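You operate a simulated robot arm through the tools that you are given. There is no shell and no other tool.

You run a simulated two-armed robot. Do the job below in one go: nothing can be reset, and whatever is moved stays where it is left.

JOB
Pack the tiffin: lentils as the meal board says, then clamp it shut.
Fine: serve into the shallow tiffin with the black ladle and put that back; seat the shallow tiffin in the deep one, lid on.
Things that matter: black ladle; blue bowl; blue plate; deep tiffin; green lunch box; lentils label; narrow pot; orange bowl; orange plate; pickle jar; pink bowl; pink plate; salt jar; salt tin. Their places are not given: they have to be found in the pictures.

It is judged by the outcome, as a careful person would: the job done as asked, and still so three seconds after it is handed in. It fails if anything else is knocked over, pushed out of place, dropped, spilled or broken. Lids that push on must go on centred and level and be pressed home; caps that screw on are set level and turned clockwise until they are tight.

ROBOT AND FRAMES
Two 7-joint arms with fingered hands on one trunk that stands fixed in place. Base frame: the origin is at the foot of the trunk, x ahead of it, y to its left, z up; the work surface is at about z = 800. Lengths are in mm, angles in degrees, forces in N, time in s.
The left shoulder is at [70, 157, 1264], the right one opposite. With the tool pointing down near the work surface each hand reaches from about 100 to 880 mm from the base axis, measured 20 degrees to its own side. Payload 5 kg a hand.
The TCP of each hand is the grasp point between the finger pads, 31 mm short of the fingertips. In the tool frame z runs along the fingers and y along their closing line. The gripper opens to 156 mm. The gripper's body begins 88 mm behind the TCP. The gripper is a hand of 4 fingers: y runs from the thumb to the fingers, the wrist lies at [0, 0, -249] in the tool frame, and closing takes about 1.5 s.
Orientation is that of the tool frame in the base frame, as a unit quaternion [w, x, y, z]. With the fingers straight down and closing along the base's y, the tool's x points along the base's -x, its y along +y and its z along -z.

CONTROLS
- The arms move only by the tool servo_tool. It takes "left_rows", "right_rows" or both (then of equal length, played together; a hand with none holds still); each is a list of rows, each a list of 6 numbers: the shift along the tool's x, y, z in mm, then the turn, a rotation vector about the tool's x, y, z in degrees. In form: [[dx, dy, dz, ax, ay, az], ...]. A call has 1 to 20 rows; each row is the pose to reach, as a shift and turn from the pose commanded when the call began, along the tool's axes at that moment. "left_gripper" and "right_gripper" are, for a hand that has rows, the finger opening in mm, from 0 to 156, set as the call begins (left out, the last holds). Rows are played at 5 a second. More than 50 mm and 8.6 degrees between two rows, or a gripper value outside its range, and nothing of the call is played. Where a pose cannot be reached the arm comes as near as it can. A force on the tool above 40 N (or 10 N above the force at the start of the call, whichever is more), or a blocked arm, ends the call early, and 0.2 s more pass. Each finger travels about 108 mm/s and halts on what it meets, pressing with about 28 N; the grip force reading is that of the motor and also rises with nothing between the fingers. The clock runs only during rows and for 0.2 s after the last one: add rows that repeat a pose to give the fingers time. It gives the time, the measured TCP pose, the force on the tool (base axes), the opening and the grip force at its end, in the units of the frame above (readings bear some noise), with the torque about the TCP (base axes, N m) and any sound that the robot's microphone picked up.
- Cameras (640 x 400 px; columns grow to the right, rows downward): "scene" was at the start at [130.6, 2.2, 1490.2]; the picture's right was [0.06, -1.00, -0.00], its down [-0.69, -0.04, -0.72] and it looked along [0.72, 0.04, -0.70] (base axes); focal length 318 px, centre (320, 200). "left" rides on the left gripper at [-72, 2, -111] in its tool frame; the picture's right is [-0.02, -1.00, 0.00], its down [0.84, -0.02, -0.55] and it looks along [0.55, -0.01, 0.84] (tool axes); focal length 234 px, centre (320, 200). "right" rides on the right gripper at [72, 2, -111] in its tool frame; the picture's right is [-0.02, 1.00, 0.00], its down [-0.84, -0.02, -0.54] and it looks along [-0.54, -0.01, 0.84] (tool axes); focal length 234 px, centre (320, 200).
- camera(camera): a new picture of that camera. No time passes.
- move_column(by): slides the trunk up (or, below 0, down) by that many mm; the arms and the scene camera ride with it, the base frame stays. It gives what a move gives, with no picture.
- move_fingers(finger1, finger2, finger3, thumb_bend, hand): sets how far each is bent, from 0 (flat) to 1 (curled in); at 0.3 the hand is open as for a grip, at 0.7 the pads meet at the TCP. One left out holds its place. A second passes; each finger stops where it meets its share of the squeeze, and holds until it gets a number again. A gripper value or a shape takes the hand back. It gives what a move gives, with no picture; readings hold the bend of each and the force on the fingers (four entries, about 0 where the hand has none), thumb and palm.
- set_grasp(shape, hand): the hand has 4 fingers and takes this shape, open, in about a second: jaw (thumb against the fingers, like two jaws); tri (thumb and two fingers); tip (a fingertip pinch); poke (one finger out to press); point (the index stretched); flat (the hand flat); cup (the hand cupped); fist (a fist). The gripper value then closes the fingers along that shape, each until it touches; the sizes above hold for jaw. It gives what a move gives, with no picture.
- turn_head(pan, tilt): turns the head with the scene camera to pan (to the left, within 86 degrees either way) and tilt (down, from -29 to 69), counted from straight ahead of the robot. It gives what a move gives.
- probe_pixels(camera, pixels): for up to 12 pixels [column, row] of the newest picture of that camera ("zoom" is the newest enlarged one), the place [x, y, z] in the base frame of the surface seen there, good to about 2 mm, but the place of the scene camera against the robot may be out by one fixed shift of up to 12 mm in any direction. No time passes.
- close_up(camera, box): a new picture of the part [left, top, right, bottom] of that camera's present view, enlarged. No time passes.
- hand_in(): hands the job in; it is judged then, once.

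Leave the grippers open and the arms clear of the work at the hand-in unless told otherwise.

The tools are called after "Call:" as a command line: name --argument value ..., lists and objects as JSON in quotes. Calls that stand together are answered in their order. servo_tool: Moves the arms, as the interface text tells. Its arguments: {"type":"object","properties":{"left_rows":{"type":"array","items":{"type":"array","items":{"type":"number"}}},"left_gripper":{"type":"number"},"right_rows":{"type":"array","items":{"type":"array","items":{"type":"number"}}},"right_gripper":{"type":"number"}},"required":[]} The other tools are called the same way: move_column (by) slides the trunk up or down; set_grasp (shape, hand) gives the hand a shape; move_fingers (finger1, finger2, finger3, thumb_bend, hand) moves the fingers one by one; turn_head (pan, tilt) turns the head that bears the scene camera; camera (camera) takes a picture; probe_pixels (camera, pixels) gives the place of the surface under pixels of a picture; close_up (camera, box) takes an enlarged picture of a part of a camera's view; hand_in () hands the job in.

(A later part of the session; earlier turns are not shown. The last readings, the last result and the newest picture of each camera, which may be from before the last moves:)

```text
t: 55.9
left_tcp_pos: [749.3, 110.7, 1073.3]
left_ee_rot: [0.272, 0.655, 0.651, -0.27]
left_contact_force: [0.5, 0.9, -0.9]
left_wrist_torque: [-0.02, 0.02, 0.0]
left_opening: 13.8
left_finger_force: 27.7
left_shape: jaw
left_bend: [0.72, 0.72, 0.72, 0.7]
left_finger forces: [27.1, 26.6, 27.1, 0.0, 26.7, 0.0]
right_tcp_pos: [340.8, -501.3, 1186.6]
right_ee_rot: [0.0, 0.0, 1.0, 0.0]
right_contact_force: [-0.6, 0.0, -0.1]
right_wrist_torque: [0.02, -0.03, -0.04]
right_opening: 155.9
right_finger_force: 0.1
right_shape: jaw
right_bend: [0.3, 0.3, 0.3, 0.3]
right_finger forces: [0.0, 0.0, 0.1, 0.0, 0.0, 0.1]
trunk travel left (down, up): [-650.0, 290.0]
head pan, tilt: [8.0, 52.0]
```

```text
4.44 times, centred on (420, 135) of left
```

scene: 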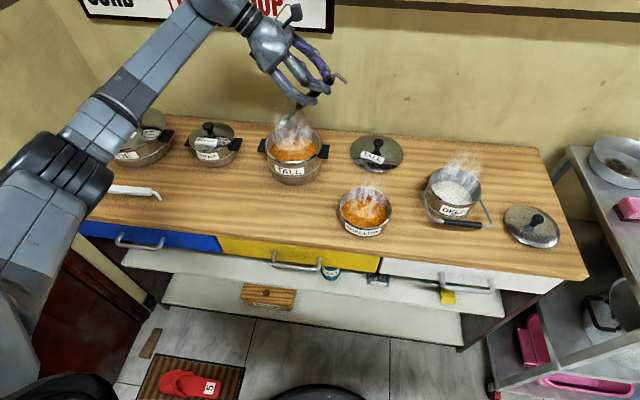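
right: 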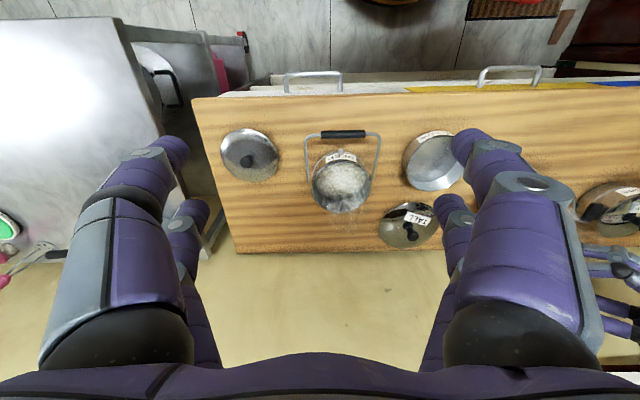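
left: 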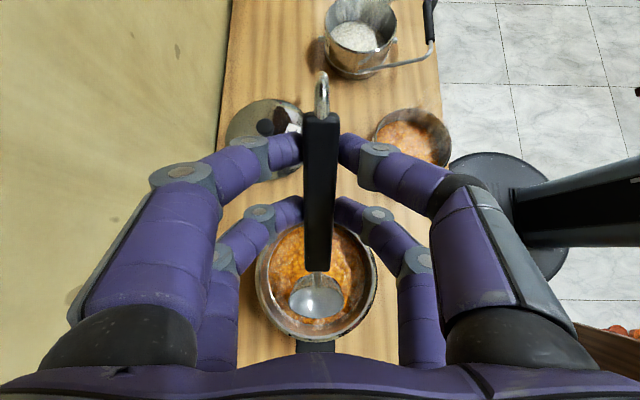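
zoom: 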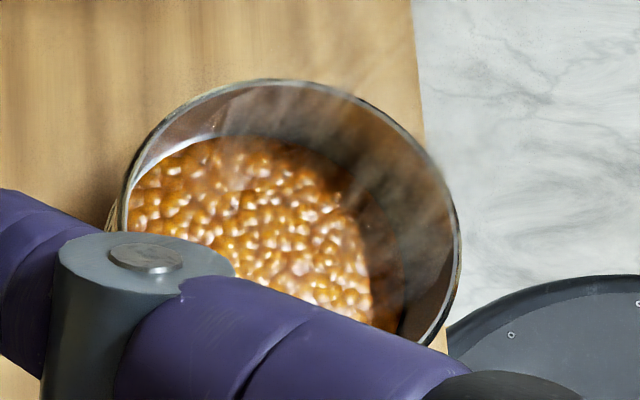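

Ladle grip unchanged; lentil level is now 856.5. Plunge for scoop two (bowl centre to ≈835).

Call:
servo_tool --left_rows '[[9, 0, 9, 0, 0, 0], [18.1, 0, 18.1, 0, 0, 0], [27.2, 0, 27.2, 0, 0, 0], [36.2, 0, 36.2, 0, 0, 0], [45.3, 0, 45.3, 0, 0, 0], [54.3, 0, 54.3, 0, 0, 0], [63.4, 0, 63.4, 0, 0, 0], [72.4, 0, 72.4, 0, 0, 0], [81.5, 0, 81.5, 0, 0, 0], [90.5, 0, 90.5, 0, 0, 0], [90.5, 0, 90.5, 0, 0, 0]]'

Call:
servo_tool --left_rows '[[5.5, 0, -2, 0, 4, 0], [5.5, 0, -2, 0, 4, 0], [0.5, 0, 3, 0, 8, 0], [-4.2, 0, 7.7, 0, 12, 0], [-8.5, 0, 12, 0, 16, 0], [-10.5, 0, 14, 0, 18, 0], [-12.4, 0, 16, 0, 20, 0], [-14.3, 0, 17.8, 0, 22, 0], [-16.1, 0, 19.6, 0, 24, 0], [-17.7, 0, 21.2, 0, 26, 0], [-19.2, 0, 22.8, 0, 28, 0], [-22, 0, 25.5, 0, 32, 0], [-25.4, 0, 26.8, 0, 36, 0], [-30, 0, 25.8, 0, 40, 0], [-38.2, 0, 19.8, 0, 44, 0], [-50.2, 0, 7.8, 0, 45, 0], [-64.3, 0, -6.4, 0, 45, 0], [-75, 0, -17, 0, 45, 0], [-75, 0, -17, 0, 45, 0]]'

Call:
camera --camera "left"

Call:
close_up --camera "left" --box '[220, 240, 420, 360]'

Call:
camera --camera "scene"

```text
t: 58.3
left_tcp_pos: [750.3, 111.1, 945.1]
left_ee_rot: [0.271, 0.654, 0.652, -0.27]
left_contact_force: [0.2, 0.2, -2.0]
left_wrist_torque: [-0.02, -0.01, 0.0]
left_opening: 14.0
left_finger_force: 28.0
left_shape: jaw
left_bend: [0.72, 0.72, 0.72, 0.7]
left_finger forces: [27.1, 26.5, 26.8, 0.1, 26.7, 0.0]
right_tcp_pos: [341.2, -500.3, 1186.9]
right_ee_rot: [0.0, -0.001, 1.0, -0.001]
right_contact_force: [-0.2, -0.1, -0.6]
right_wrist_torque: [-0.04, 0.03, -0.02]
right_opening: 156.0
right_finger_force: 0.0
right_shape: jaw
right_bend: [0.3, 0.3, 0.3, 0.3]
right_finger forces: [0.0, 0.1, 0.1, 0.0, 0.0, 0.0]
trunk travel left (down, up): [-650.0, 290.0]
head pan, tilt: [8.0, 52.0]
```

```text
t: 62.3
left_tcp_pos: [749.5, 70.5, 1008.8]
left_ee_rot: [0.001, 0.708, 0.706, -0.001]
left_contact_force: [0.1, 0.2, -1.8]
left_wrist_torque: [-0.09, 0.0, 0.0]
left_opening: 14.0
left_finger_force: 27.8
left_shape: jaw
left_bend: [0.72, 0.72, 0.72, 0.7]
left_finger forces: [27.0, 26.3, 26.7, 0.0, 26.9, 0.1]
right_tcp_pos: [340.8, -500.9, 1185.6]
right_ee_rot: [0.0, 0.0, 1.0, 0.0]
right_contact_force: [0.0, 0.1, -0.1]
right_wrist_torque: [0.0, 0.0, -0.02]
right_opening: 156.0
right_finger_force: 0.1
right_shape: jaw
right_bend: [0.3, 0.3, 0.3, 0.3]
right_finger forces: [0.0, 0.0, 0.0, 0.0, 0.1, 0.0]
trunk travel left (down, up): [-650.0, 290.0]
head pan, tilt: [8.0, 52.0]
```

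```text
taken
```

left: 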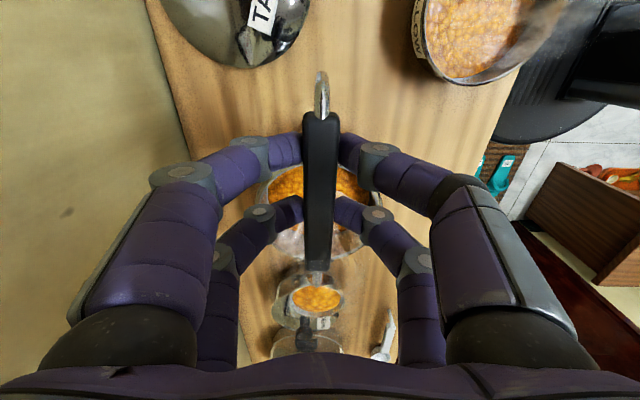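

```text
3.20 times, centred on (320, 300) of left
```

zoom: 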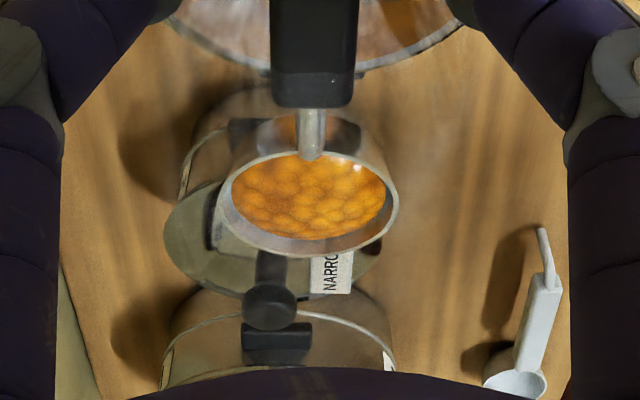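

```text
taken
```

scene: 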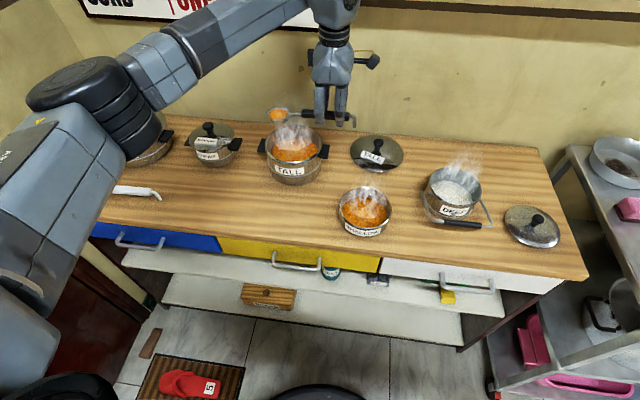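

Second scoop full. Locate the shallow tiffin's present centre from the left camera and scene.

Call:
close_up --camera "left" --box '[390, 0, 580, 100]'

Call:
close_up --camera "scene" --box '[310, 170, 420, 260]'

Call:
probe_pixels --camera "scene" --pixels '[[337, 207], [391, 207], [364, 186], [364, 233], [365, 241], [364, 248], [240, 235]]'

```text
3.37 times, centred on (485, 50) of left
```

zoom: 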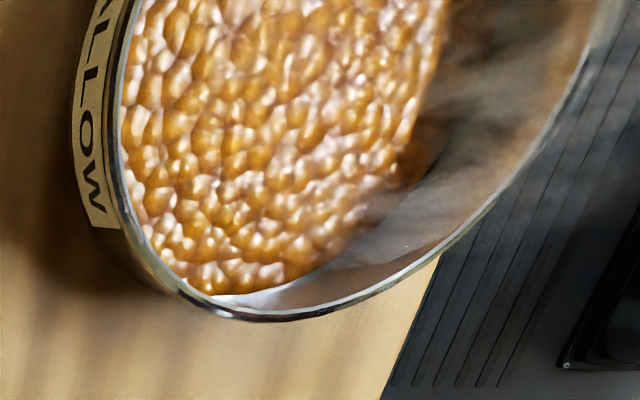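

```text
4.44 times, centred on (365, 215) of scene
```

zoom: 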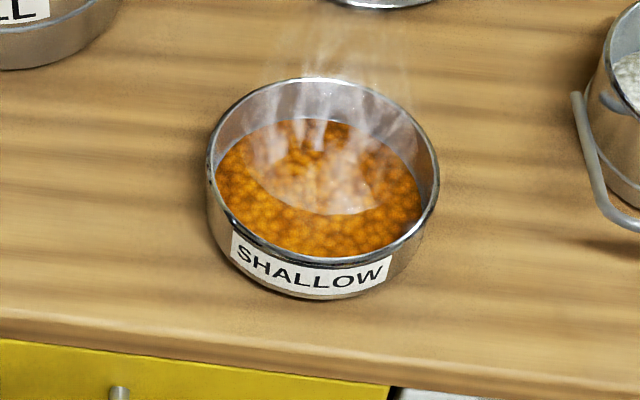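

```text
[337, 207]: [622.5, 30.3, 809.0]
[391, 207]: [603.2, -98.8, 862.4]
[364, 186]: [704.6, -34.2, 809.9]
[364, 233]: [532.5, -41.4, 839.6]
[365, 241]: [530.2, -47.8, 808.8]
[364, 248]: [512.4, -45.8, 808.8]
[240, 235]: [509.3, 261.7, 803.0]
```

Probing the rim from both zooms (left-camera rim points via the plain left picture).

Call:
probe_pixels --camera "zoom" --pixels '[[211, 165], [436, 175], [318, 79], [315, 260], [220, 130], [425, 130], [220, 200], [425, 215], [320, 230]]'

Call:
probe_pixels --camera "left" --pixels '[[471, 84], [426, 55], [430, 65], [440, 78], [510, 76], [545, 47], [455, 60], [556, 95]]'

```text
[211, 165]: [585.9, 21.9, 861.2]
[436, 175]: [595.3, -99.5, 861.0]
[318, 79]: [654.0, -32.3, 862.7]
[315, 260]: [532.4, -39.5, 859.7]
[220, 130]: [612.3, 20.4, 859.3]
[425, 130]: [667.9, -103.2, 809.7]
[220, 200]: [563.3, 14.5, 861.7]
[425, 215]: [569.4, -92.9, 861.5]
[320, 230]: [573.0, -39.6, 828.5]
```

```text
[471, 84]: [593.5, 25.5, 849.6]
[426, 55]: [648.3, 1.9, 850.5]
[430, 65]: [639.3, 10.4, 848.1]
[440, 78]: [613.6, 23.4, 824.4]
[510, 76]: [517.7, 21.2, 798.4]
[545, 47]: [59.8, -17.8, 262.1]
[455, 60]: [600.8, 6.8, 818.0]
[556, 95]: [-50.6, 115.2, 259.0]
```

Tiffin now centred near (595,−36), rim z 850. I carry the second scoop over, level and with a gentle ramp, to TCP (598,−179,980).

Call:
servo_tool --left_rows '[[-3.7, -2.3, 0, 0, 0, 0], [-12.5, -7.6, 1, 0, 0, 0], [-25, -15.2, 2, 0, 0, 0], [-39.9, -24.3, 4, 0, 0, 0], [-57.4, -35, 6, 0, 0, 0], [-74.9, -45.6, 8, 0, 0, 0], [-92.3, -56.2, 10, 0, 0, 0], [-109.8, -66.9, 12, 0, 0, 0], [-127.2, -77.5, 14, 0, 0, 0], [-144.7, -88.2, 16, 0, 0, 0], [-162.2, -98.8, 18, 0, 0, 0], [-179.6, -109.4, 20, 0, 0, 0], [-197.1, -120.1, 22, 0, 0, 0], [-214.6, -130.7, 24, 0, 0, 0], [-229.5, -139.8, 26, 0, 0, 0], [-239.5, -145.9, 28, 0, 0, 0], [-247, -150.5, 29, 0, 0, 0], [-249.5, -152, 29, 0, 0, 0], [-249.5, -152, 29, 0, 0, 0]]'

Call:
camera --camera "left"

Call:
close_up --camera "scene" --box '[300, 100, 480, 240]'

```text
t: 66.3
left_tcp_pos: [596.4, -179.1, 981.2]
left_ee_rot: [0.001, 0.708, 0.706, 0.001]
left_contact_force: [0.1, -0.3, -1.9]
left_wrist_torque: [-0.09, 0.0, 0.0]
left_opening: 13.9
left_finger_force: 28.1
left_shape: jaw
left_bend: [0.72, 0.72, 0.72, 0.7]
left_finger forces: [27.0, 26.3, 26.6, 0.0, 26.7, 0.0]
right_tcp_pos: [340.5, -501.0, 1186.4]
right_ee_rot: [0.001, 0.0, 1.0, 0.0]
right_contact_force: [-0.2, -0.3, 0.3]
right_wrist_torque: [-0.02, 0.01, 0.01]
right_opening: 155.9
right_finger_force: 0.0
right_shape: jaw
right_bend: [0.3, 0.3, 0.3, 0.3]
right_finger forces: [0.1, 0.0, 0.0, 0.0, 0.1, 0.0]
trunk travel left (down, up): [-650.0, 290.0]
head pan, tilt: [8.0, 52.0]
```

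```text
taken
```

left: 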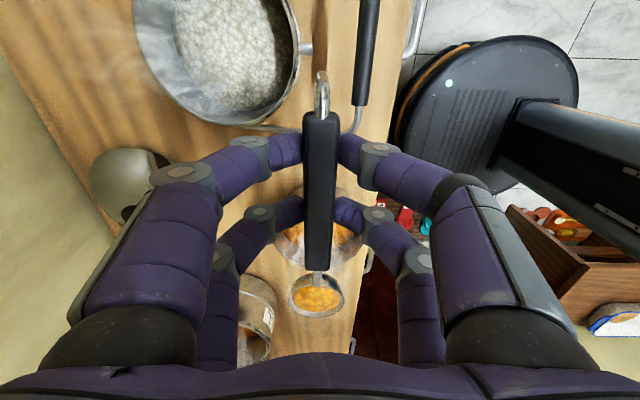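

```text
2.86 times, centred on (390, 170) of scene
```

zoom: 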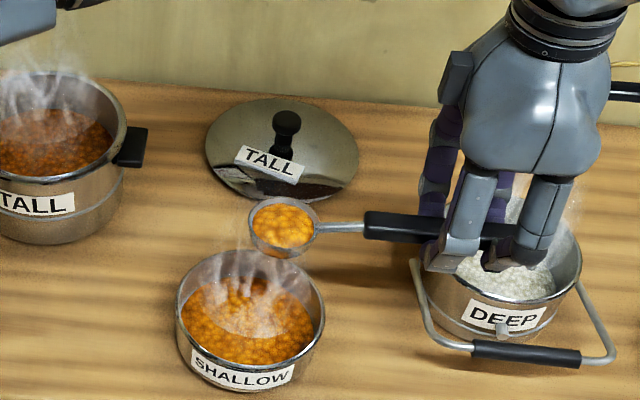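

Bowl is above the tiffin at about (596,−45). Now pour, tipping to 76°.

Call:
servo_tool --left_rows '[[0, 0, 38, 0, 0, 0], [1.9, 0, 30.2, 0, -4, 0], [4.4, 0, 22.6, 0, -8, 0], [7.5, 0, 16.6, 0, -12, 0], [11.3, 0, 11, 0, -16, 0], [15.6, 0, 5.5, 0, -20, 0], [20.5, 0, 0.4, 0, -24, 0], [26, 0, -4.3, 0, -28, 0], [32, 0, -9.7, 0, -32, 0], [38.5, 0, -14.6, 0, -36, 0], [45.5, 0, -19, 0, -40, 0], [52.9, 0, -22.9, 0, -44, 0], [60.7, 0, -26.3, 0, -48, 0], [68.8, 0, -29.1, 0, -52, 0], [77.3, 0, -31.4, 0, -56, 0], [86, 0, -34, 0, -60, 0], [95.1, 0, -36, 0, -64, 0], [104.2, 0, -38.4, 0, -68, 0], [113.5, 0, -40.2, 0, -72, 0], [122.9, 0, -41.3, 0, -76, 0]]'

Call:
camera --camera "left"

Call:
close_up --camera "left" --box '[240, 220, 400, 360]'

Call:
close_up --camera "scene" --box '[300, 100, 480, 240]'

```text
t: 70.5
left_tcp_pos: [597.5, -54.0, 1022.0]
left_ee_rot: [0.436, 0.558, 0.555, -0.436]
left_contact_force: [0.3, -0.6, 0.2]
left_wrist_torque: [0.01, -0.03, 0.03]
left_opening: 14.1
left_finger_force: 27.7
left_shape: jaw
left_bend: [0.72, 0.72, 0.72, 0.7]
left_finger forces: [26.8, 26.5, 26.8, 0.0, 26.5, 0.0]
right_tcp_pos: [341.8, -501.2, 1186.4]
right_ee_rot: [0.001, 0.0, 1.0, 0.0]
right_contact_force: [-0.5, -0.4, 0.3]
right_wrist_torque: [0.02, -0.01, -0.02]
right_opening: 155.8
right_finger_force: 0.0
right_shape: jaw
right_bend: [0.3, 0.3, 0.3, 0.3]
right_finger forces: [0.1, 0.0, 0.0, 0.1, 0.1, 0.1]
trunk travel left (down, up): [-650.0, 290.0]
head pan, tilt: [8.0, 52.0]
```

```text
taken
```

left: 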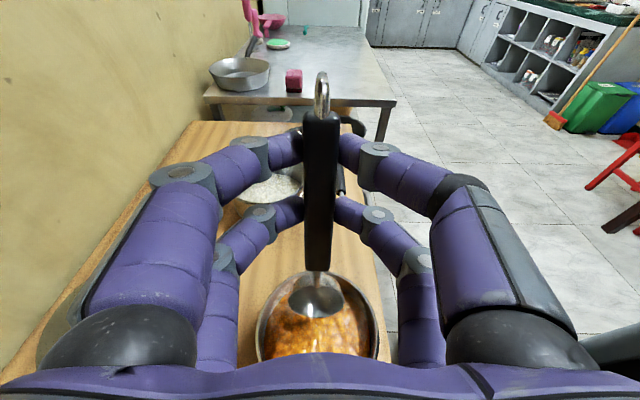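

```text
2.86 times, centred on (320, 290) of left
```

zoom: 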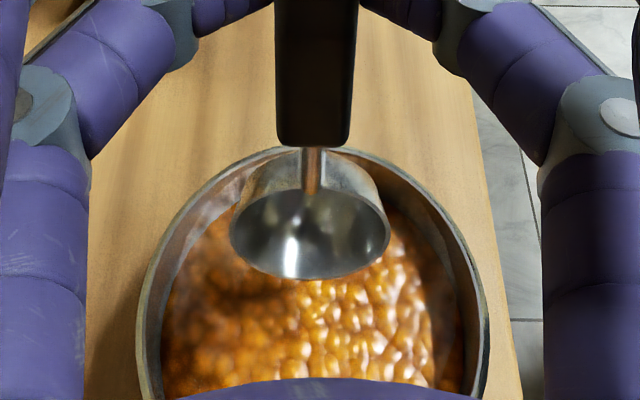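

```text
2.86 times, centred on (390, 170) of scene
```

zoom: 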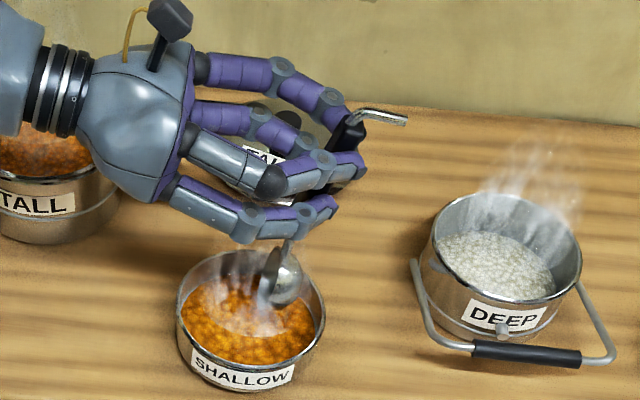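

The bowl is empty; two scoops served. Now raise, level the ladle, and carry it back over its original place (571,117).

Call:
servo_tool --left_rows '[[-38.8, 0, -9.7, 0, 8, 0], [-43.7, -5, -31.5, 0, 16, 0], [-37.6, -10, -55.8, 0, 24, 0], [-26.7, -15, -78.8, 0, 32, 0], [-11, -20, -100.6, 0, 40, 0], [9.6, -24, -121.3, 0, 48, 0], [29, -26, -137, 0, 56, 0], [43.6, -26, -154, 0, 64, 0], [56.4, -26, -164.2, 0, 72, 0], [66.1, -26, -161.8, 0, 76, 0], [66.1, -26, -161.8, 0, 76, 0]]'

Call:
camera --camera "left"

Call:
close_up --camera "scene" --box '[200, 120, 420, 260]'

```text
t: 72.9
left_tcp_pos: [572.9, 117.7, 996.0]
left_ee_rot: [0.001, 0.708, 0.706, 0.001]
left_contact_force: [0.7, 0.8, -1.2]
left_wrist_torque: [-0.04, -0.02, -0.03]
left_opening: 13.8
left_finger_force: 27.8
left_shape: jaw
left_bend: [0.72, 0.72, 0.72, 0.7]
left_finger forces: [26.6, 26.2, 26.5, 0.0, 26.4, 0.0]
right_tcp_pos: [340.1, -501.1, 1186.6]
right_ee_rot: [0.001, 0.001, 1.0, 0.0]
right_contact_force: [-0.9, 1.0, 0.8]
right_wrist_torque: [0.01, -0.01, -0.01]
right_opening: 156.0
right_finger_force: 0.1
right_shape: jaw
right_bend: [0.3, 0.3, 0.3, 0.3]
right_finger forces: [0.0, 0.0, 0.0, 0.0, 0.1, 0.0]
trunk travel left (down, up): [-650.0, 290.0]
head pan, tilt: [8.0, 52.0]
```

```text
taken
```

left: 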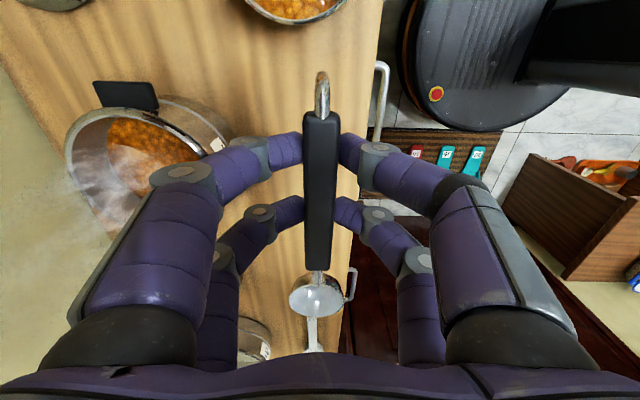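

```text
2.86 times, centred on (310, 190) of scene
```

zoom: 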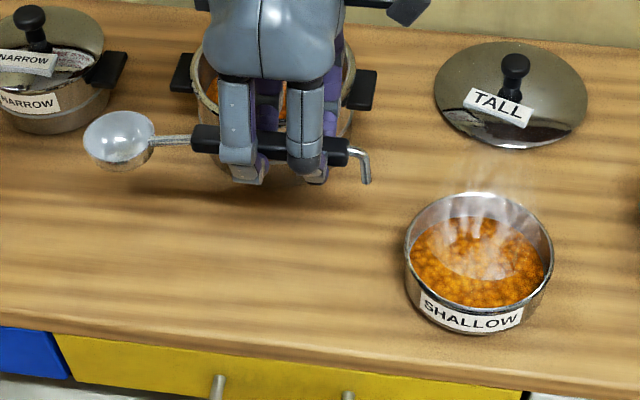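

Clean and empty. Lower to its original spot.

Call:
servo_tool --left_rows '[[0, -2.5, 30, 0, 0, 0], [0, -2.5, 60, 0, 0, 0], [0, -2.5, 90, 0, 0, 0], [0, -2.5, 115, 0, 0, 0], [0, -2.5, 130, 0, 0, 0], [0, -2.5, 138, 0, 0, 0], [0, -2.5, 143, 0, 0, 0], [0, -2.5, 146.5, 0, 0, 0], [0, -2.5, 146.5, 0, 0, 0]]'

Call:
camera --camera "left"

Call:
close_up --camera "scene" --box '[220, 170, 340, 240]'

Call:
probe_pixels --camera "left" --pixels '[[320, 125], [319, 190], [319, 255], [291, 296], [344, 296], [317, 317], [318, 283], [322, 85]]'

```text
t: 74.9
left_tcp_pos: [569.6, 116.8, 850.2]
left_ee_rot: [0.0, 0.707, 0.707, 0.001]
left_contact_force: [0.2, 0.4, 0.4]
left_wrist_torque: [0.0, -0.01, 0.0]
left_opening: 13.9
left_finger_force: 28.1
left_shape: jaw
left_bend: [0.72, 0.72, 0.72, 0.7]
left_finger forces: [26.4, 26.4, 26.7, 0.0, 26.2, 0.0]
right_tcp_pos: [340.9, -500.1, 1185.7]
right_ee_rot: [0.0, 0.0, 1.0, 0.0]
right_contact_force: [0.1, 0.1, 1.1]
right_wrist_torque: [0.01, 0.02, -0.02]
right_opening: 155.9
right_finger_force: 0.1
right_shape: jaw
right_bend: [0.3, 0.3, 0.3, 0.3]
right_finger forces: [0.1, 0.1, 0.1, 0.1, 0.0, 0.1]
trunk travel left (down, up): [-650.0, 290.0]
head pan, tilt: [8.0, 52.0]
```

```text
taken
```

left: 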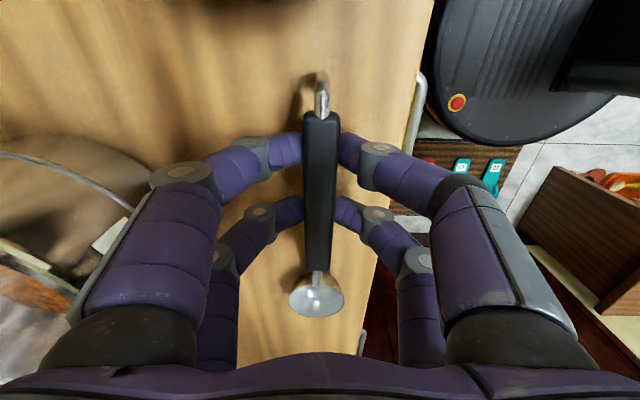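

```text
5.33 times, centred on (280, 205) of scene
```

zoom: 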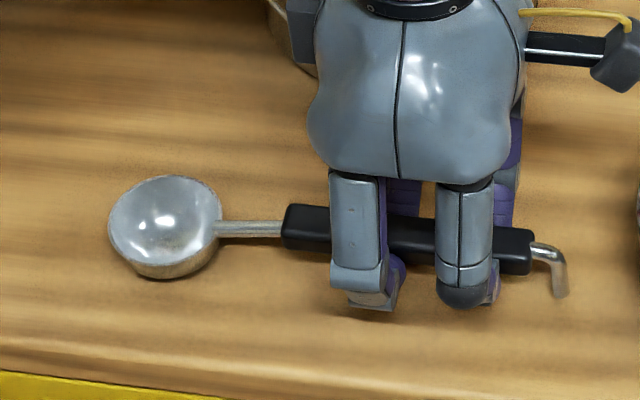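

```text
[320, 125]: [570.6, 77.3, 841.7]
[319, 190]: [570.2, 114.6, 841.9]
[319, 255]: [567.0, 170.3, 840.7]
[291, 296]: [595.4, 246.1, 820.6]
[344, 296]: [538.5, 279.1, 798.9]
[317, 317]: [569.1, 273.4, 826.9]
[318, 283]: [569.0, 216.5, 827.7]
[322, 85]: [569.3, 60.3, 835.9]
```

It is just touching down. Lower 1 mm more and open.

Call:
servo_tool --left_rows '[[0, 0, 1, 0, 0, 0], [0, 0, 1, 0, 0, 0]]'

Call:
servo_tool --left_rows '[[0, 0, 0, 0, 0, 0], [0, 0, 0, 0, 0, 0], [0, 0, 0, 0, 0, 0], [0, 0, 0, 0, 0, 0], [0, 0, -15, 0, 0, 0], [0, 0, -45, 0, 0, 0], [0, 0, -90, 0, 0, 0], [0, 0, -135, 0, 0, 0], [0, 0, -180, 0, 0, 0]]' --left_gripper 56

Call:
camera --camera "left"

Call:
camera --camera "scene"

```text
t: 75.5
left_tcp_pos: [568.9, 117.1, 849.2]
left_ee_rot: [0.001, 0.708, 0.706, 0.0]
left_contact_force: [0.8, 0.0, 0.2]
left_wrist_torque: [0.08, 0.01, -0.01]
left_opening: 13.8
left_finger_force: 28.1
left_shape: jaw
left_bend: [0.72, 0.72, 0.72, 0.7]
left_finger forces: [26.1, 26.8, 26.6, 0.0, 26.1, 0.0]
right_tcp_pos: [340.7, -501.3, 1187.0]
right_ee_rot: [0.0, 0.0, 1.0, 0.0]
right_contact_force: [-0.2, 0.7, 0.2]
right_wrist_torque: [0.0, -0.02, 0.0]
right_opening: 155.9
right_finger_force: 0.0
right_shape: jaw
right_bend: [0.3, 0.3, 0.3, 0.3]
right_finger forces: [0.0, 0.0, 0.0, 0.0, 0.0, 0.0]
trunk travel left (down, up): [-650.0, 290.0]
head pan, tilt: [8.0, 52.0]
```

```text
t: 77.5
left_tcp_pos: [567.7, 116.3, 1028.5]
left_ee_rot: [0.001, 0.708, 0.706, 0.0]
left_contact_force: [0.7, 0.6, 0.4]
left_wrist_torque: [0.03, -0.02, -0.03]
left_opening: 55.5
left_finger_force: 0.0
left_shape: jaw
left_bend: [0.74, 0.74, 0.74, 0.7]
left_finger forces: [0.0, 0.0, 0.0, 0.0, 0.1, 0.0]
right_tcp_pos: [340.8, -501.1, 1186.3]
right_ee_rot: [0.001, 0.0, 1.0, 0.0]
right_contact_force: [-0.3, -0.4, 0.2]
right_wrist_torque: [-0.02, -0.01, -0.02]
right_opening: 156.0
right_finger_force: 0.1
right_shape: jaw
right_bend: [0.3, 0.3, 0.3, 0.3]
right_finger forces: [0.1, 0.0, 0.0, 0.0, 0.0, 0.0]
trunk travel left (down, up): [-650.0, 290.0]
head pan, tilt: [8.0, 52.0]
```

```text
taken
```

left: 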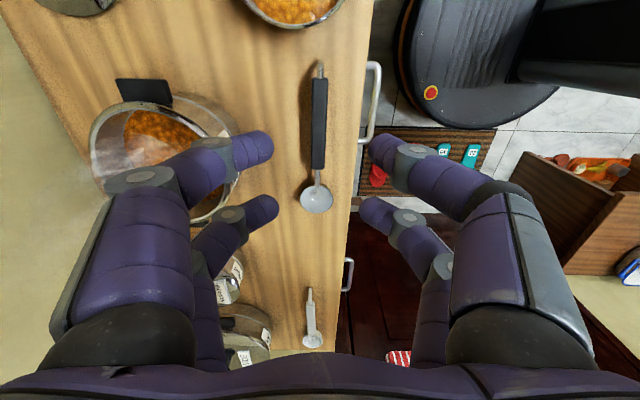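

```text
taken
```

scene: 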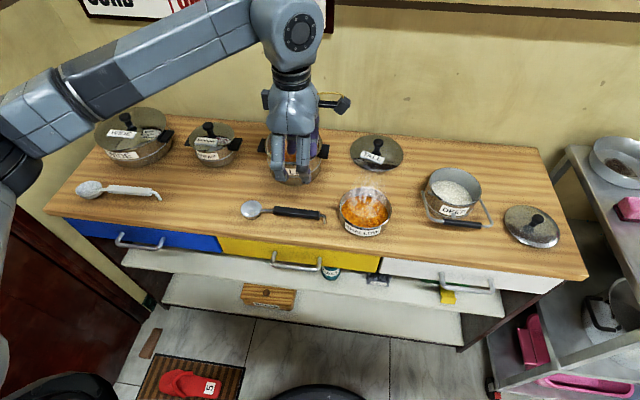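

The ladle is back in its place. Now I retract the left arm to a parked position up and back-left.

Call:
servo_tool --left_rows '[[10, -10, -40, 0, 0, 0], [40, -40, -60, 0, 0, 0], [70, -70, -80, 0, 0, 0], [100, -100, -100, 0, 0, 0], [130, -130, -120, 0, 0, 0], [160, -160, -130, 0, 0, 0], [185, -190, -140, 0, 0, 0], [200, -215, -140, 0, 0, 0]]'

Call:
camera --camera "scene"

```text
t: 79.3
left_tcp_pos: [351.4, 317.3, 1169.2]
left_ee_rot: [0.001, 0.709, 0.706, 0.001]
left_contact_force: [0.2, 0.1, 0.0]
left_wrist_torque: [0.03, -0.04, 0.0]
left_opening: 55.8
left_finger_force: 0.1
left_shape: jaw
left_bend: [0.74, 0.74, 0.74, 0.7]
left_finger forces: [0.0, 0.0, 0.0, 0.1, 0.1, 0.0]
right_tcp_pos: [339.4, -500.8, 1186.8]
right_ee_rot: [0.001, -0.001, 1.0, 0.001]
right_contact_force: [-0.6, -0.1, -0.1]
right_wrist_torque: [0.01, -0.01, 0.02]
right_opening: 155.8
right_finger_force: 0.0
right_shape: jaw
right_bend: [0.3, 0.3, 0.3, 0.3]
right_finger forces: [0.0, 0.0, 0.0, 0.1, 0.0, 0.1]
trunk travel left (down, up): [-650.0, 290.0]
head pan, tilt: [8.0, 52.0]
```

```text
taken
```

scene: 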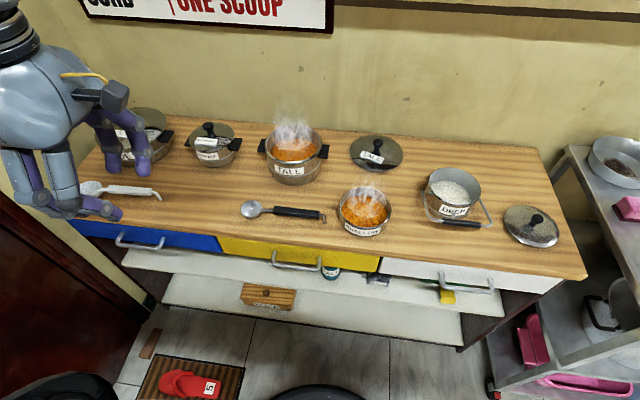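

Left arm is parked. Bring the right hand toward the shallow tiffin, yawing −90° about its tool z so it will close along x.

Call:
servo_tool --right_rows '[[-20, 38, 8, 0, 0, -7.5], [-40, 76, 16, 0, 0, -15], [-60, 114, 24, 0, 0, -22.5], [-80, 152, 34, 0, 0, -30], [-100, 190, 46, 0, 0, -37.5], [-120, 228, 58, 0, 0, -45], [-142, 266, 70, 0, 0, -52.5], [-164, 304, 84, 0, 0, -60], [-186, 342, 98, 0, 0, -67.5], [-208, 382, 112, 0, 0, -75], [-230, 422, 126, 0, 0, -82.5], [-254, 464, 140, 0, 0, -90], [-254, 464, 140, 0, 0, -90]]' --right_gripper 156

Call:
camera --camera "right"

Call:
camera --camera "scene"

```text
refused: row 12 steps farther than a row can; nothing moved
```

```text
taken
```

right: 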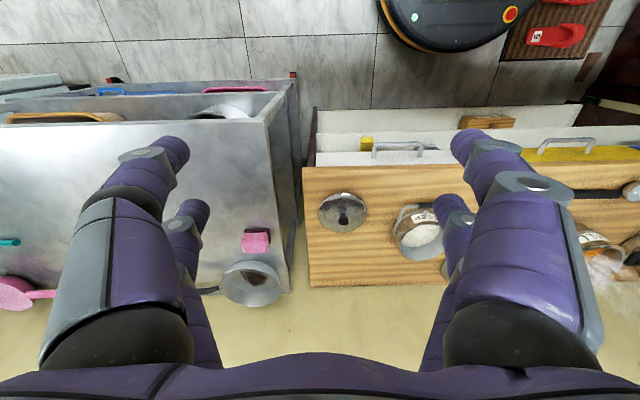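

```text
taken
```

scene: 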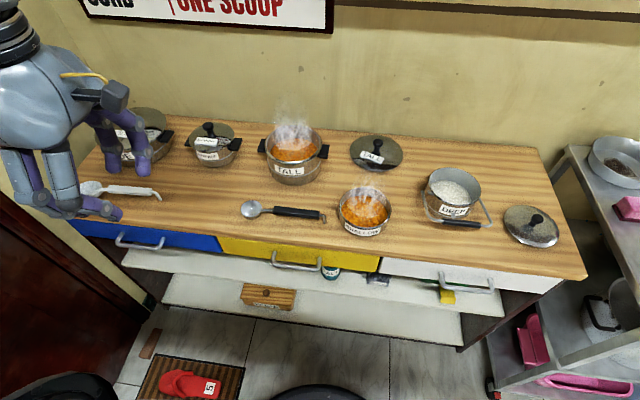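

A row was too long a step; resend with smaller steps.

Call:
servo_tool --right_rows '[[-18, 34, 8, 0, 0, -7], [-36, 68, 16, 0, 0, -14], [-54, 102, 24, 0, 0, -21], [-72, 136, 34, 0, 0, -28], [-90, 170, 44, 0, 0, -35], [-108, 204, 54, 0, 0, -42], [-126, 238, 64, 0, 0, -49], [-145, 272, 76, 0, 0, -56], [-165, 306, 88, 0, 0, -63], [-185, 342, 100, 0, 0, -70], [-205, 380, 112, 0, 0, -77], [-226, 418, 124, 0, 0, -84], [-240, 445, 132, 0, 0, -90], [-254, 464, 140, 0, 0, -90], [-254, 464, 140, 0, 0, -90]]' --right_gripper 156

Call:
camera --camera "right"

Call:
camera --camera "scene"

```text
t: 82.5
left_tcp_pos: [353.5, 318.1, 1168.6]
left_ee_rot: [0.002, 0.708, 0.707, -0.001]
left_contact_force: [0.0, -0.1, -0.3]
left_wrist_torque: [-0.02, 0.01, -0.01]
left_opening: 56.2
left_finger_force: 0.0
left_shape: jaw
left_bend: [0.74, 0.74, 0.74, 0.7]
left_finger forces: [0.1, 0.1, 0.0, 0.1, 0.0, 0.0]
right_tcp_pos: [585.8, -50.6, 1049.9]
right_ee_rot: [0.0, -0.707, 0.707, 0.0]
right_contact_force: [-0.1, -0.8, 0.6]
right_wrist_torque: [0.0, 0.01, -0.01]
right_opening: 155.9
right_finger_force: 0.0
right_shape: jaw
right_bend: [0.3, 0.3, 0.3, 0.3]
right_finger forces: [0.0, 0.0, 0.1, 0.0, 0.0, 0.1]
right hand out of reach, approached as far as the arm can: row 14, 15
trunk travel left (down, up): [-650.0, 290.0]
head pan, tilt: [8.0, 52.0]
```

```text
taken
```

right: 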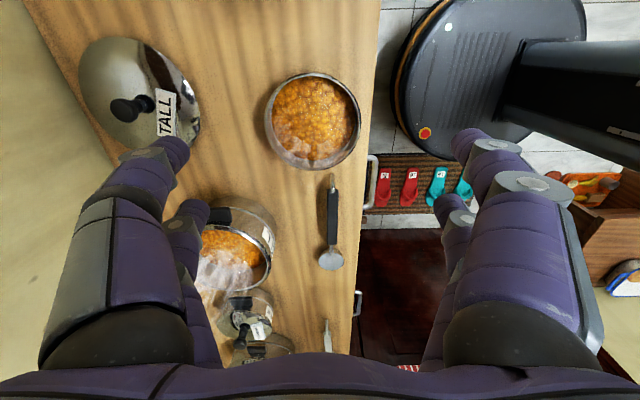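

```text
taken
```

scene: 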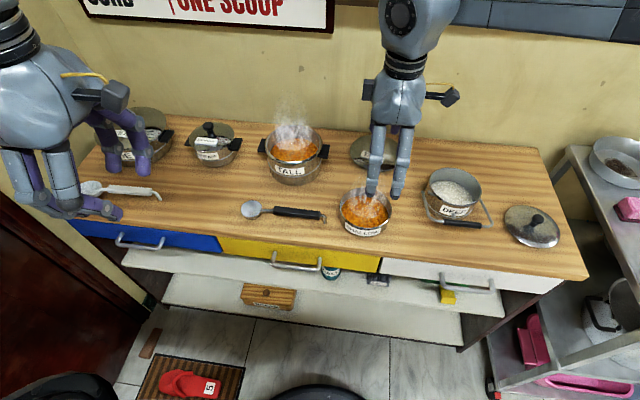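

The right arm ends ~14 mm short in y with this yaw. I'll measure the shallow tiffin in this view, then try a yaw nearer to its natural pose.

Call:
probe_pixels --camera "right" --pixels '[[266, 115], [360, 118], [312, 74], [312, 168], [280, 88], [345, 88], [280, 150], [348, 150], [310, 110], [365, 60], [331, 178], [331, 260]]'

Call:
close_up --camera "right" --box '[230, 50, 390, 190]'

```text
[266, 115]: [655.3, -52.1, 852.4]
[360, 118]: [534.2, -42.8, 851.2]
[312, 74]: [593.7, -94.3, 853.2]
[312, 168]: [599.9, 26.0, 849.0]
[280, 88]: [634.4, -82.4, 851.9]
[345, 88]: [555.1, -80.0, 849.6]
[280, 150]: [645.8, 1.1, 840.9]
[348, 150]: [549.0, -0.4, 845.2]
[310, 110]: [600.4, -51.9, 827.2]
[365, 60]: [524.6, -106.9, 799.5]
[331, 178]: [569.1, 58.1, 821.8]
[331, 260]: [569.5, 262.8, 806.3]
```

```text
2.86 times, centred on (310, 120) of right
```

zoom: 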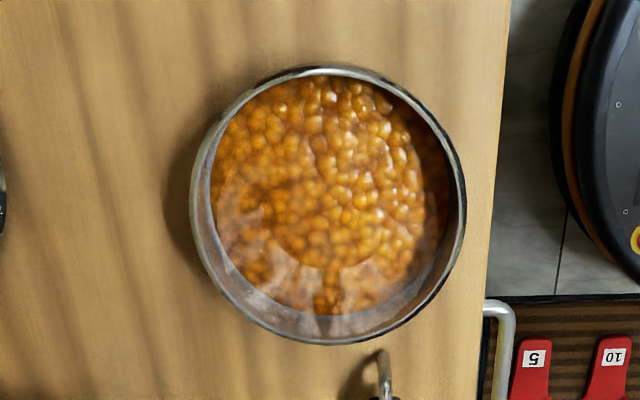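

Tiffin rim: centre (595,−34), r≈60.5, z 851; lentils at z≈827. Now yaw back 30° (to −60°) and move above it, lower.

Call:
servo_tool --right_rows '[[-2, -2, 10, 0, 0, 7.5], [-6, -4, 30, 0, 0, 15], [-10, -7, 55, 0, 0, 22.5], [-16.5, -9.5, 80, 0, 0, 30], [-16.5, -9.5, 80, 0, 0, 30]]'

Call:
camera --camera "right"

Call:
camera --camera "scene"

```text
t: 83.7
left_tcp_pos: [354.5, 317.2, 1168.8]
left_ee_rot: [0.002, 0.708, 0.706, 0.0]
left_contact_force: [-0.6, 0.1, 0.1]
left_wrist_torque: [0.04, -0.01, -0.02]
left_opening: 55.7
left_finger_force: 0.1
left_shape: jaw
left_bend: [0.74, 0.74, 0.74, 0.7]
left_finger forces: [0.0, 0.0, 0.1, 0.1, 0.0, 0.0]
right_tcp_pos: [576.7, -64.4, 982.6]
right_ee_rot: [0.001, -0.499, 0.866, 0.0]
right_contact_force: [0.1, -0.4, -0.5]
right_wrist_torque: [-0.02, 0.0, 0.02]
right_opening: 155.9
right_finger_force: 0.0
right_shape: jaw
right_bend: [0.3, 0.3, 0.3, 0.3]
right_finger forces: [0.1, 0.1, 0.1, 0.1, 0.1, 0.0]
right hand out of reach, approached as far as the arm can: row 1, 2, 3, 4, 5
trunk travel left (down, up): [-650.0, 290.0]
head pan, tilt: [8.0, 52.0]
```

```text
taken
```

right: 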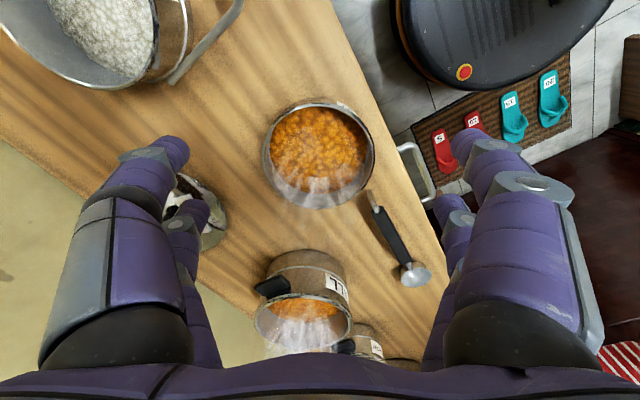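

```text
taken
```

scene: 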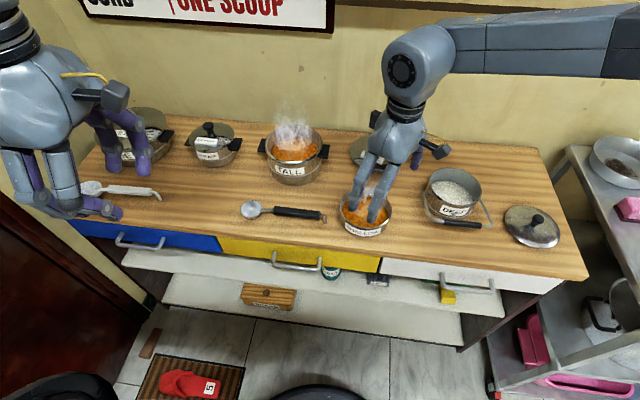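

Reach is limited by the arm's present posture. I'll back off to the neutral pose (yaw 0, right side, high) to reset the elbow posture, then re-approach the way the left arm did.

Call:
servo_tool --right_rows '[[8.7, -5, -45, 0, 0, 7.5], [34.6, -20, -75, 0, 0, 15], [65, -37.5, -105, 0, 0, 22.5], [95.3, -55, -130, 0, 0, 30], [125.6, -72.5, -150, 0, 0, 37.5], [160.9, -81.3, -160, 0, 0, 45], [183.2, -82.7, -170, 0, 0, 52.5], [206.2, -72.9, -180, 0, 0, 60], [206.2, -72.9, -180, 0, 0, 60]]'

Call:
camera --camera "scene"

```text
t: 85.7
left_tcp_pos: [355.1, 317.9, 1168.9]
left_ee_rot: [0.001, 0.708, 0.707, 0.001]
left_contact_force: [0.6, -0.5, -0.1]
left_wrist_torque: [-0.03, 0.01, 0.0]
left_opening: 55.6
left_finger_force: 0.1
left_shape: jaw
left_bend: [0.74, 0.74, 0.74, 0.7]
left_finger forces: [0.1, 0.1, 0.1, 0.0, 0.0, 0.0]
right_tcp_pos: [536.3, -279.7, 1163.4]
right_ee_rot: [-0.001, 0.001, 1.0, 0.0]
right_contact_force: [0.0, -0.1, -0.1]
right_wrist_torque: [-0.01, 0.03, 0.0]
right_opening: 156.1
right_finger_force: 0.0
right_shape: jaw
right_bend: [0.3, 0.3, 0.3, 0.3]
right_finger forces: [0.1, 0.1, 0.1, 0.1, 0.0, 0.0]
trunk travel left (down, up): [-650.0, 290.0]
head pan, tilt: [8.0, 52.0]
```

```text
taken
```

scene: 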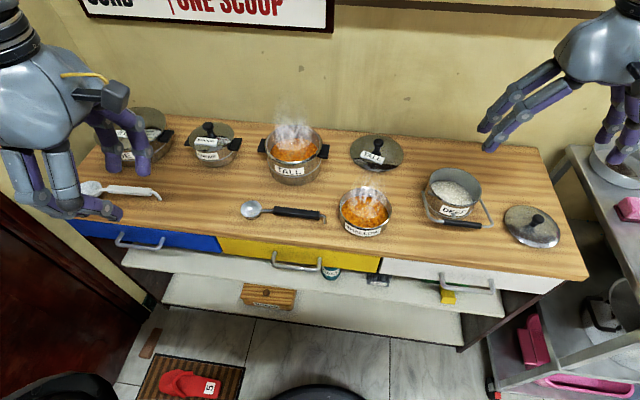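

Now re-approach: first forward to (738,−131,1087) with yaw 0, as the left arm did.

Call:
servo_tool --right_rows '[[-34, 25, 13, 0, 0, 0], [-68, 50, 26, 0, 0, 0], [-102, 75, 38, 0, 0, 0], [-136, 100, 51, 0, 0, 0], [-170, 125, 64, 0, 0, 0], [-202, 149, 76, 0, 0, 0]]'

Call:
servo_tool --right_rows '[[13, 9, 6, 0, 0, -7.5], [26, 18, 12, 0, 0, -15], [39, 27, 18, 0, 0, -22.5], [52, 36, 24, 0, 0, -30], [65, 45, 30, 0, 0, -37.5], [78, 54, 36, 0, 0, -45], [91, 63, 44, 0, 0, -52.5], [104, 72, 52, 0, 0, -60], [117, 81, 60, 0, 0, -67.5], [130, 90, 68, 0, 0, -75], [137, 94, 76, 0, 0, -82.5], [143, 97, 84, 0, 0, -90], [143, 97, 84, 0, 0, -90]]'

Call:
camera --camera "scene"

```text
t: 87.1
left_tcp_pos: [352.4, 317.9, 1169.2]
left_ee_rot: [0.001, 0.708, 0.707, 0.001]
left_contact_force: [-0.9, -0.1, -0.3]
left_wrist_torque: [-0.02, -0.05, -0.03]
left_opening: 55.7
left_finger_force: 0.2
left_shape: jaw
left_bend: [0.74, 0.74, 0.74, 0.7]
left_finger forces: [0.0, 0.0, 0.0, 0.0, 0.0, 0.1]
right_tcp_pos: [701.2, -157.8, 1084.5]
right_ee_rot: [-0.003, 0.0, 1.0, -0.002]
right_contact_force: [0.2, -0.3, -1.7]
right_wrist_torque: [0.02, -0.09, 0.04]
right_opening: 155.9
right_finger_force: 0.1
right_shape: jaw
right_bend: [0.3, 0.3, 0.3, 0.3]
right_finger forces: [0.1, 0.1, 0.1, 0.0, 0.1, 0.1]
right hand out of reach, approached as far as the arm can: row 6
trunk travel left (down, up): [-650.0, 290.0]
head pan, tilt: [8.0, 52.0]
```

```text
t: 89.9
left_tcp_pos: [355.8, 318.2, 1168.6]
left_ee_rot: [0.001, 0.708, 0.707, 0.0]
left_contact_force: [-1.1, -1.5, -0.6]
left_wrist_torque: [0.0, -0.02, 0.01]
left_opening: 56.0
left_finger_force: 0.1
left_shape: jaw
left_bend: [0.74, 0.74, 0.74, 0.7]
left_finger forces: [0.0, 0.1, 0.1, 0.0, 0.0, 0.0]
right_tcp_pos: [561.5, -58.7, 1005.4]
right_ee_rot: [0.0, 0.708, -0.706, 0.0]
right_contact_force: [-0.1, -0.2, 0.1]
right_wrist_torque: [0.01, 0.0, 0.03]
right_opening: 155.9
right_finger_force: 0.0
right_shape: jaw
right_bend: [0.3, 0.3, 0.3, 0.3]
right_finger forces: [0.0, 0.1, 0.0, 0.1, 0.1, 0.1]
trunk travel left (down, up): [-650.0, 290.0]
head pan, tilt: [8.0, 52.0]
```

```text
taken
```

scene: 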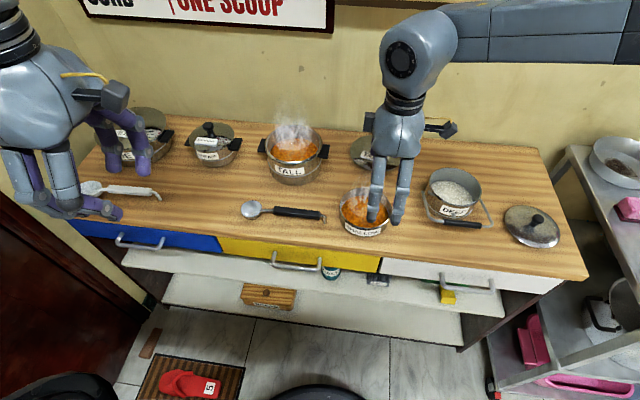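

Now at (561,−59,1005) without complaint. Step to above the tiffin centre (595,−34).

Call:
servo_tool --right_rows '[[-8, -11, 0, 0, 0, 0], [-16, -22, 0, 0, 0, 0], [-24.7, -33.5, 0, 0, 0, 0], [-24.7, -33.5, 0, 0, 0, 0]]'

Call:
camera --camera "right"

```text
t: 90.9
left_tcp_pos: [354.8, 318.7, 1170.4]
left_ee_rot: [0.002, 0.708, 0.706, -0.001]
left_contact_force: [0.2, -0.3, -0.1]
left_wrist_torque: [0.0, 0.04, -0.03]
left_opening: 55.8
left_finger_force: 0.1
left_shape: jaw
left_bend: [0.74, 0.74, 0.74, 0.7]
left_finger forces: [0.1, 0.0, 0.1, 0.0, 0.1, 0.0]
right_tcp_pos: [578.4, -55.8, 1011.3]
right_ee_rot: [-0.001, 0.707, -0.707, -0.001]
right_contact_force: [-0.1, -0.1, 0.1]
right_wrist_torque: [0.03, 0.0, 0.0]
right_opening: 156.0
right_finger_force: 0.1
right_shape: jaw
right_bend: [0.3, 0.3, 0.3, 0.3]
right_finger forces: [0.0, 0.0, 0.0, 0.0, 0.0, 0.1]
right hand out of reach, approached as far as the arm can: row 2, 3, 4
trunk travel left (down, up): [-650.0, 290.0]
head pan, tilt: [8.0, 52.0]
```

```text
taken
```

right: 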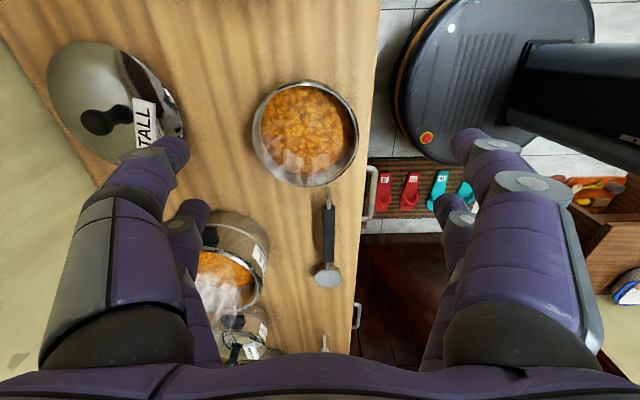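

Still stuck at y≈−56. I'll reset the right arm's posture by retracting to the mirror of the left arm's early pose (357,−304,1206), then come forward again.

Call:
servo_tool --right_rows '[[10, 5, -40, 0, 0, 7.5], [30, 15, -70, 0, 0, 15], [52, 33, -90, 0, 0, 22.5], [75, 55, -105, 0, 0, 30], [98, 78, -118, 0, 0, 37.5], [121, 100, -130, 0, 0, 45], [144, 122, -142, 0, 0, 52.5], [167, 145, -155, 0, 0, 60], [190, 168, -168, 0, 0, 67.5], [213, 190, -180, 0, 0, 75], [235, 210, -190, 0, 0, 82.5], [248, 221, -195, 0, 0, 90], [248, 221, -195, 0, 0, 90]]'

Call:
servo_tool --right_rows '[[-38, 17, 12, 0, 0, 0], [-76, 34, 24, 0, 0, 0], [-114, 51, 36, 0, 0, 0], [-152, 68, 48, 0, 0, 0], [-190, 85, 60, 0, 0, 0], [-228, 102, 72, 0, 0, 0], [-266, 119, 84, 0, 0, 0], [-304, 136, 96, 0, 0, 0], [-342, 153, 108, 0, 0, 0], [-380, 173, 120, 0, 0, 0], [-380, 173, 120, 0, 0, 0]]'

Call:
camera --camera "scene"

Call:
camera --camera "right"

```text
t: 93.7
left_tcp_pos: [355.2, 318.1, 1168.6]
left_ee_rot: [0.002, 0.707, 0.707, 0.0]
left_contact_force: [0.6, -0.4, -0.3]
left_wrist_torque: [-0.03, 0.02, 0.04]
left_opening: 55.9
left_finger_force: 0.1
left_shape: jaw
left_bend: [0.74, 0.74, 0.74, 0.7]
left_finger forces: [0.1, 0.0, 0.1, 0.1, 0.1, 0.0]
right_tcp_pos: [356.6, -303.7, 1207.0]
right_ee_rot: [-0.001, 0.0, 1.0, 0.0]
right_contact_force: [-0.2, 0.6, -0.4]
right_wrist_torque: [0.02, 0.01, -0.01]
right_opening: 156.2
right_finger_force: 0.1
right_shape: jaw
right_bend: [0.3, 0.3, 0.3, 0.3]
right_finger forces: [0.0, 0.0, 0.1, 0.0, 0.0, 0.1]
trunk travel left (down, up): [-650.0, 290.0]
head pan, tilt: [8.0, 52.0]
```

```text
t: 96.1
left_tcp_pos: [357.7, 315.9, 1167.8]
left_ee_rot: [0.0, 0.708, 0.706, 0.0]
left_contact_force: [0.5, 0.2, 0.2]
left_wrist_torque: [0.0, 0.02, -0.01]
left_opening: 55.8
left_finger_force: 0.0
left_shape: jaw
left_bend: [0.74, 0.74, 0.74, 0.7]
left_finger forces: [0.0, 0.0, 0.0, 0.0, 0.0, 0.0]
right_tcp_pos: [702.0, -158.5, 1075.8]
right_ee_rot: [-0.009, -0.002, 1.0, -0.003]
right_contact_force: [0.8, 0.2, -0.4]
right_wrist_torque: [-0.02, -0.03, -0.03]
right_opening: 155.9
right_finger_force: 0.0
right_shape: jaw
right_bend: [0.3, 0.3, 0.3, 0.3]
right_finger forces: [0.0, 0.0, 0.0, 0.0, 0.0, 0.0]
right hand out of reach, approached as far as the arm can: row 10, 11
trunk travel left (down, up): [-650.0, 290.0]
head pan, tilt: [8.0, 52.0]
```

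```text
taken
```

scene: 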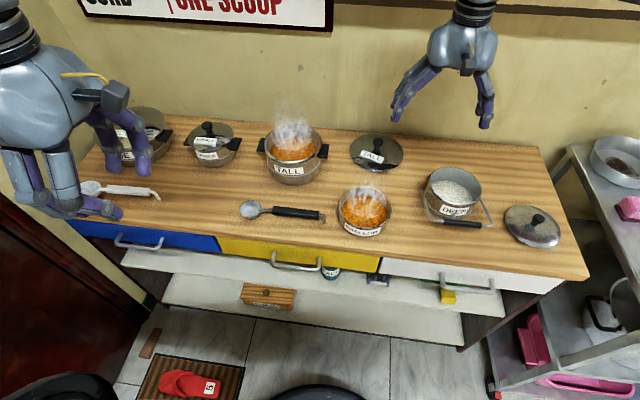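

```text
taken
```

right: 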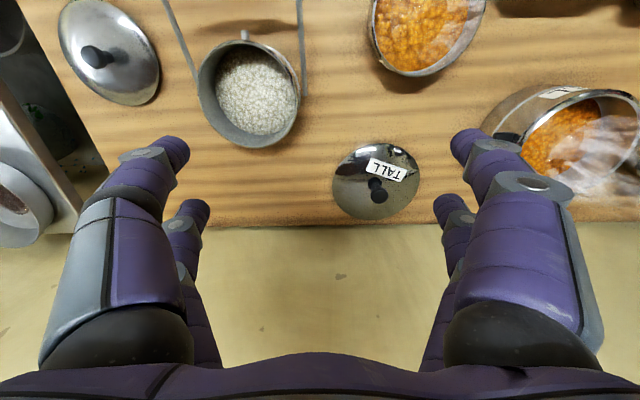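

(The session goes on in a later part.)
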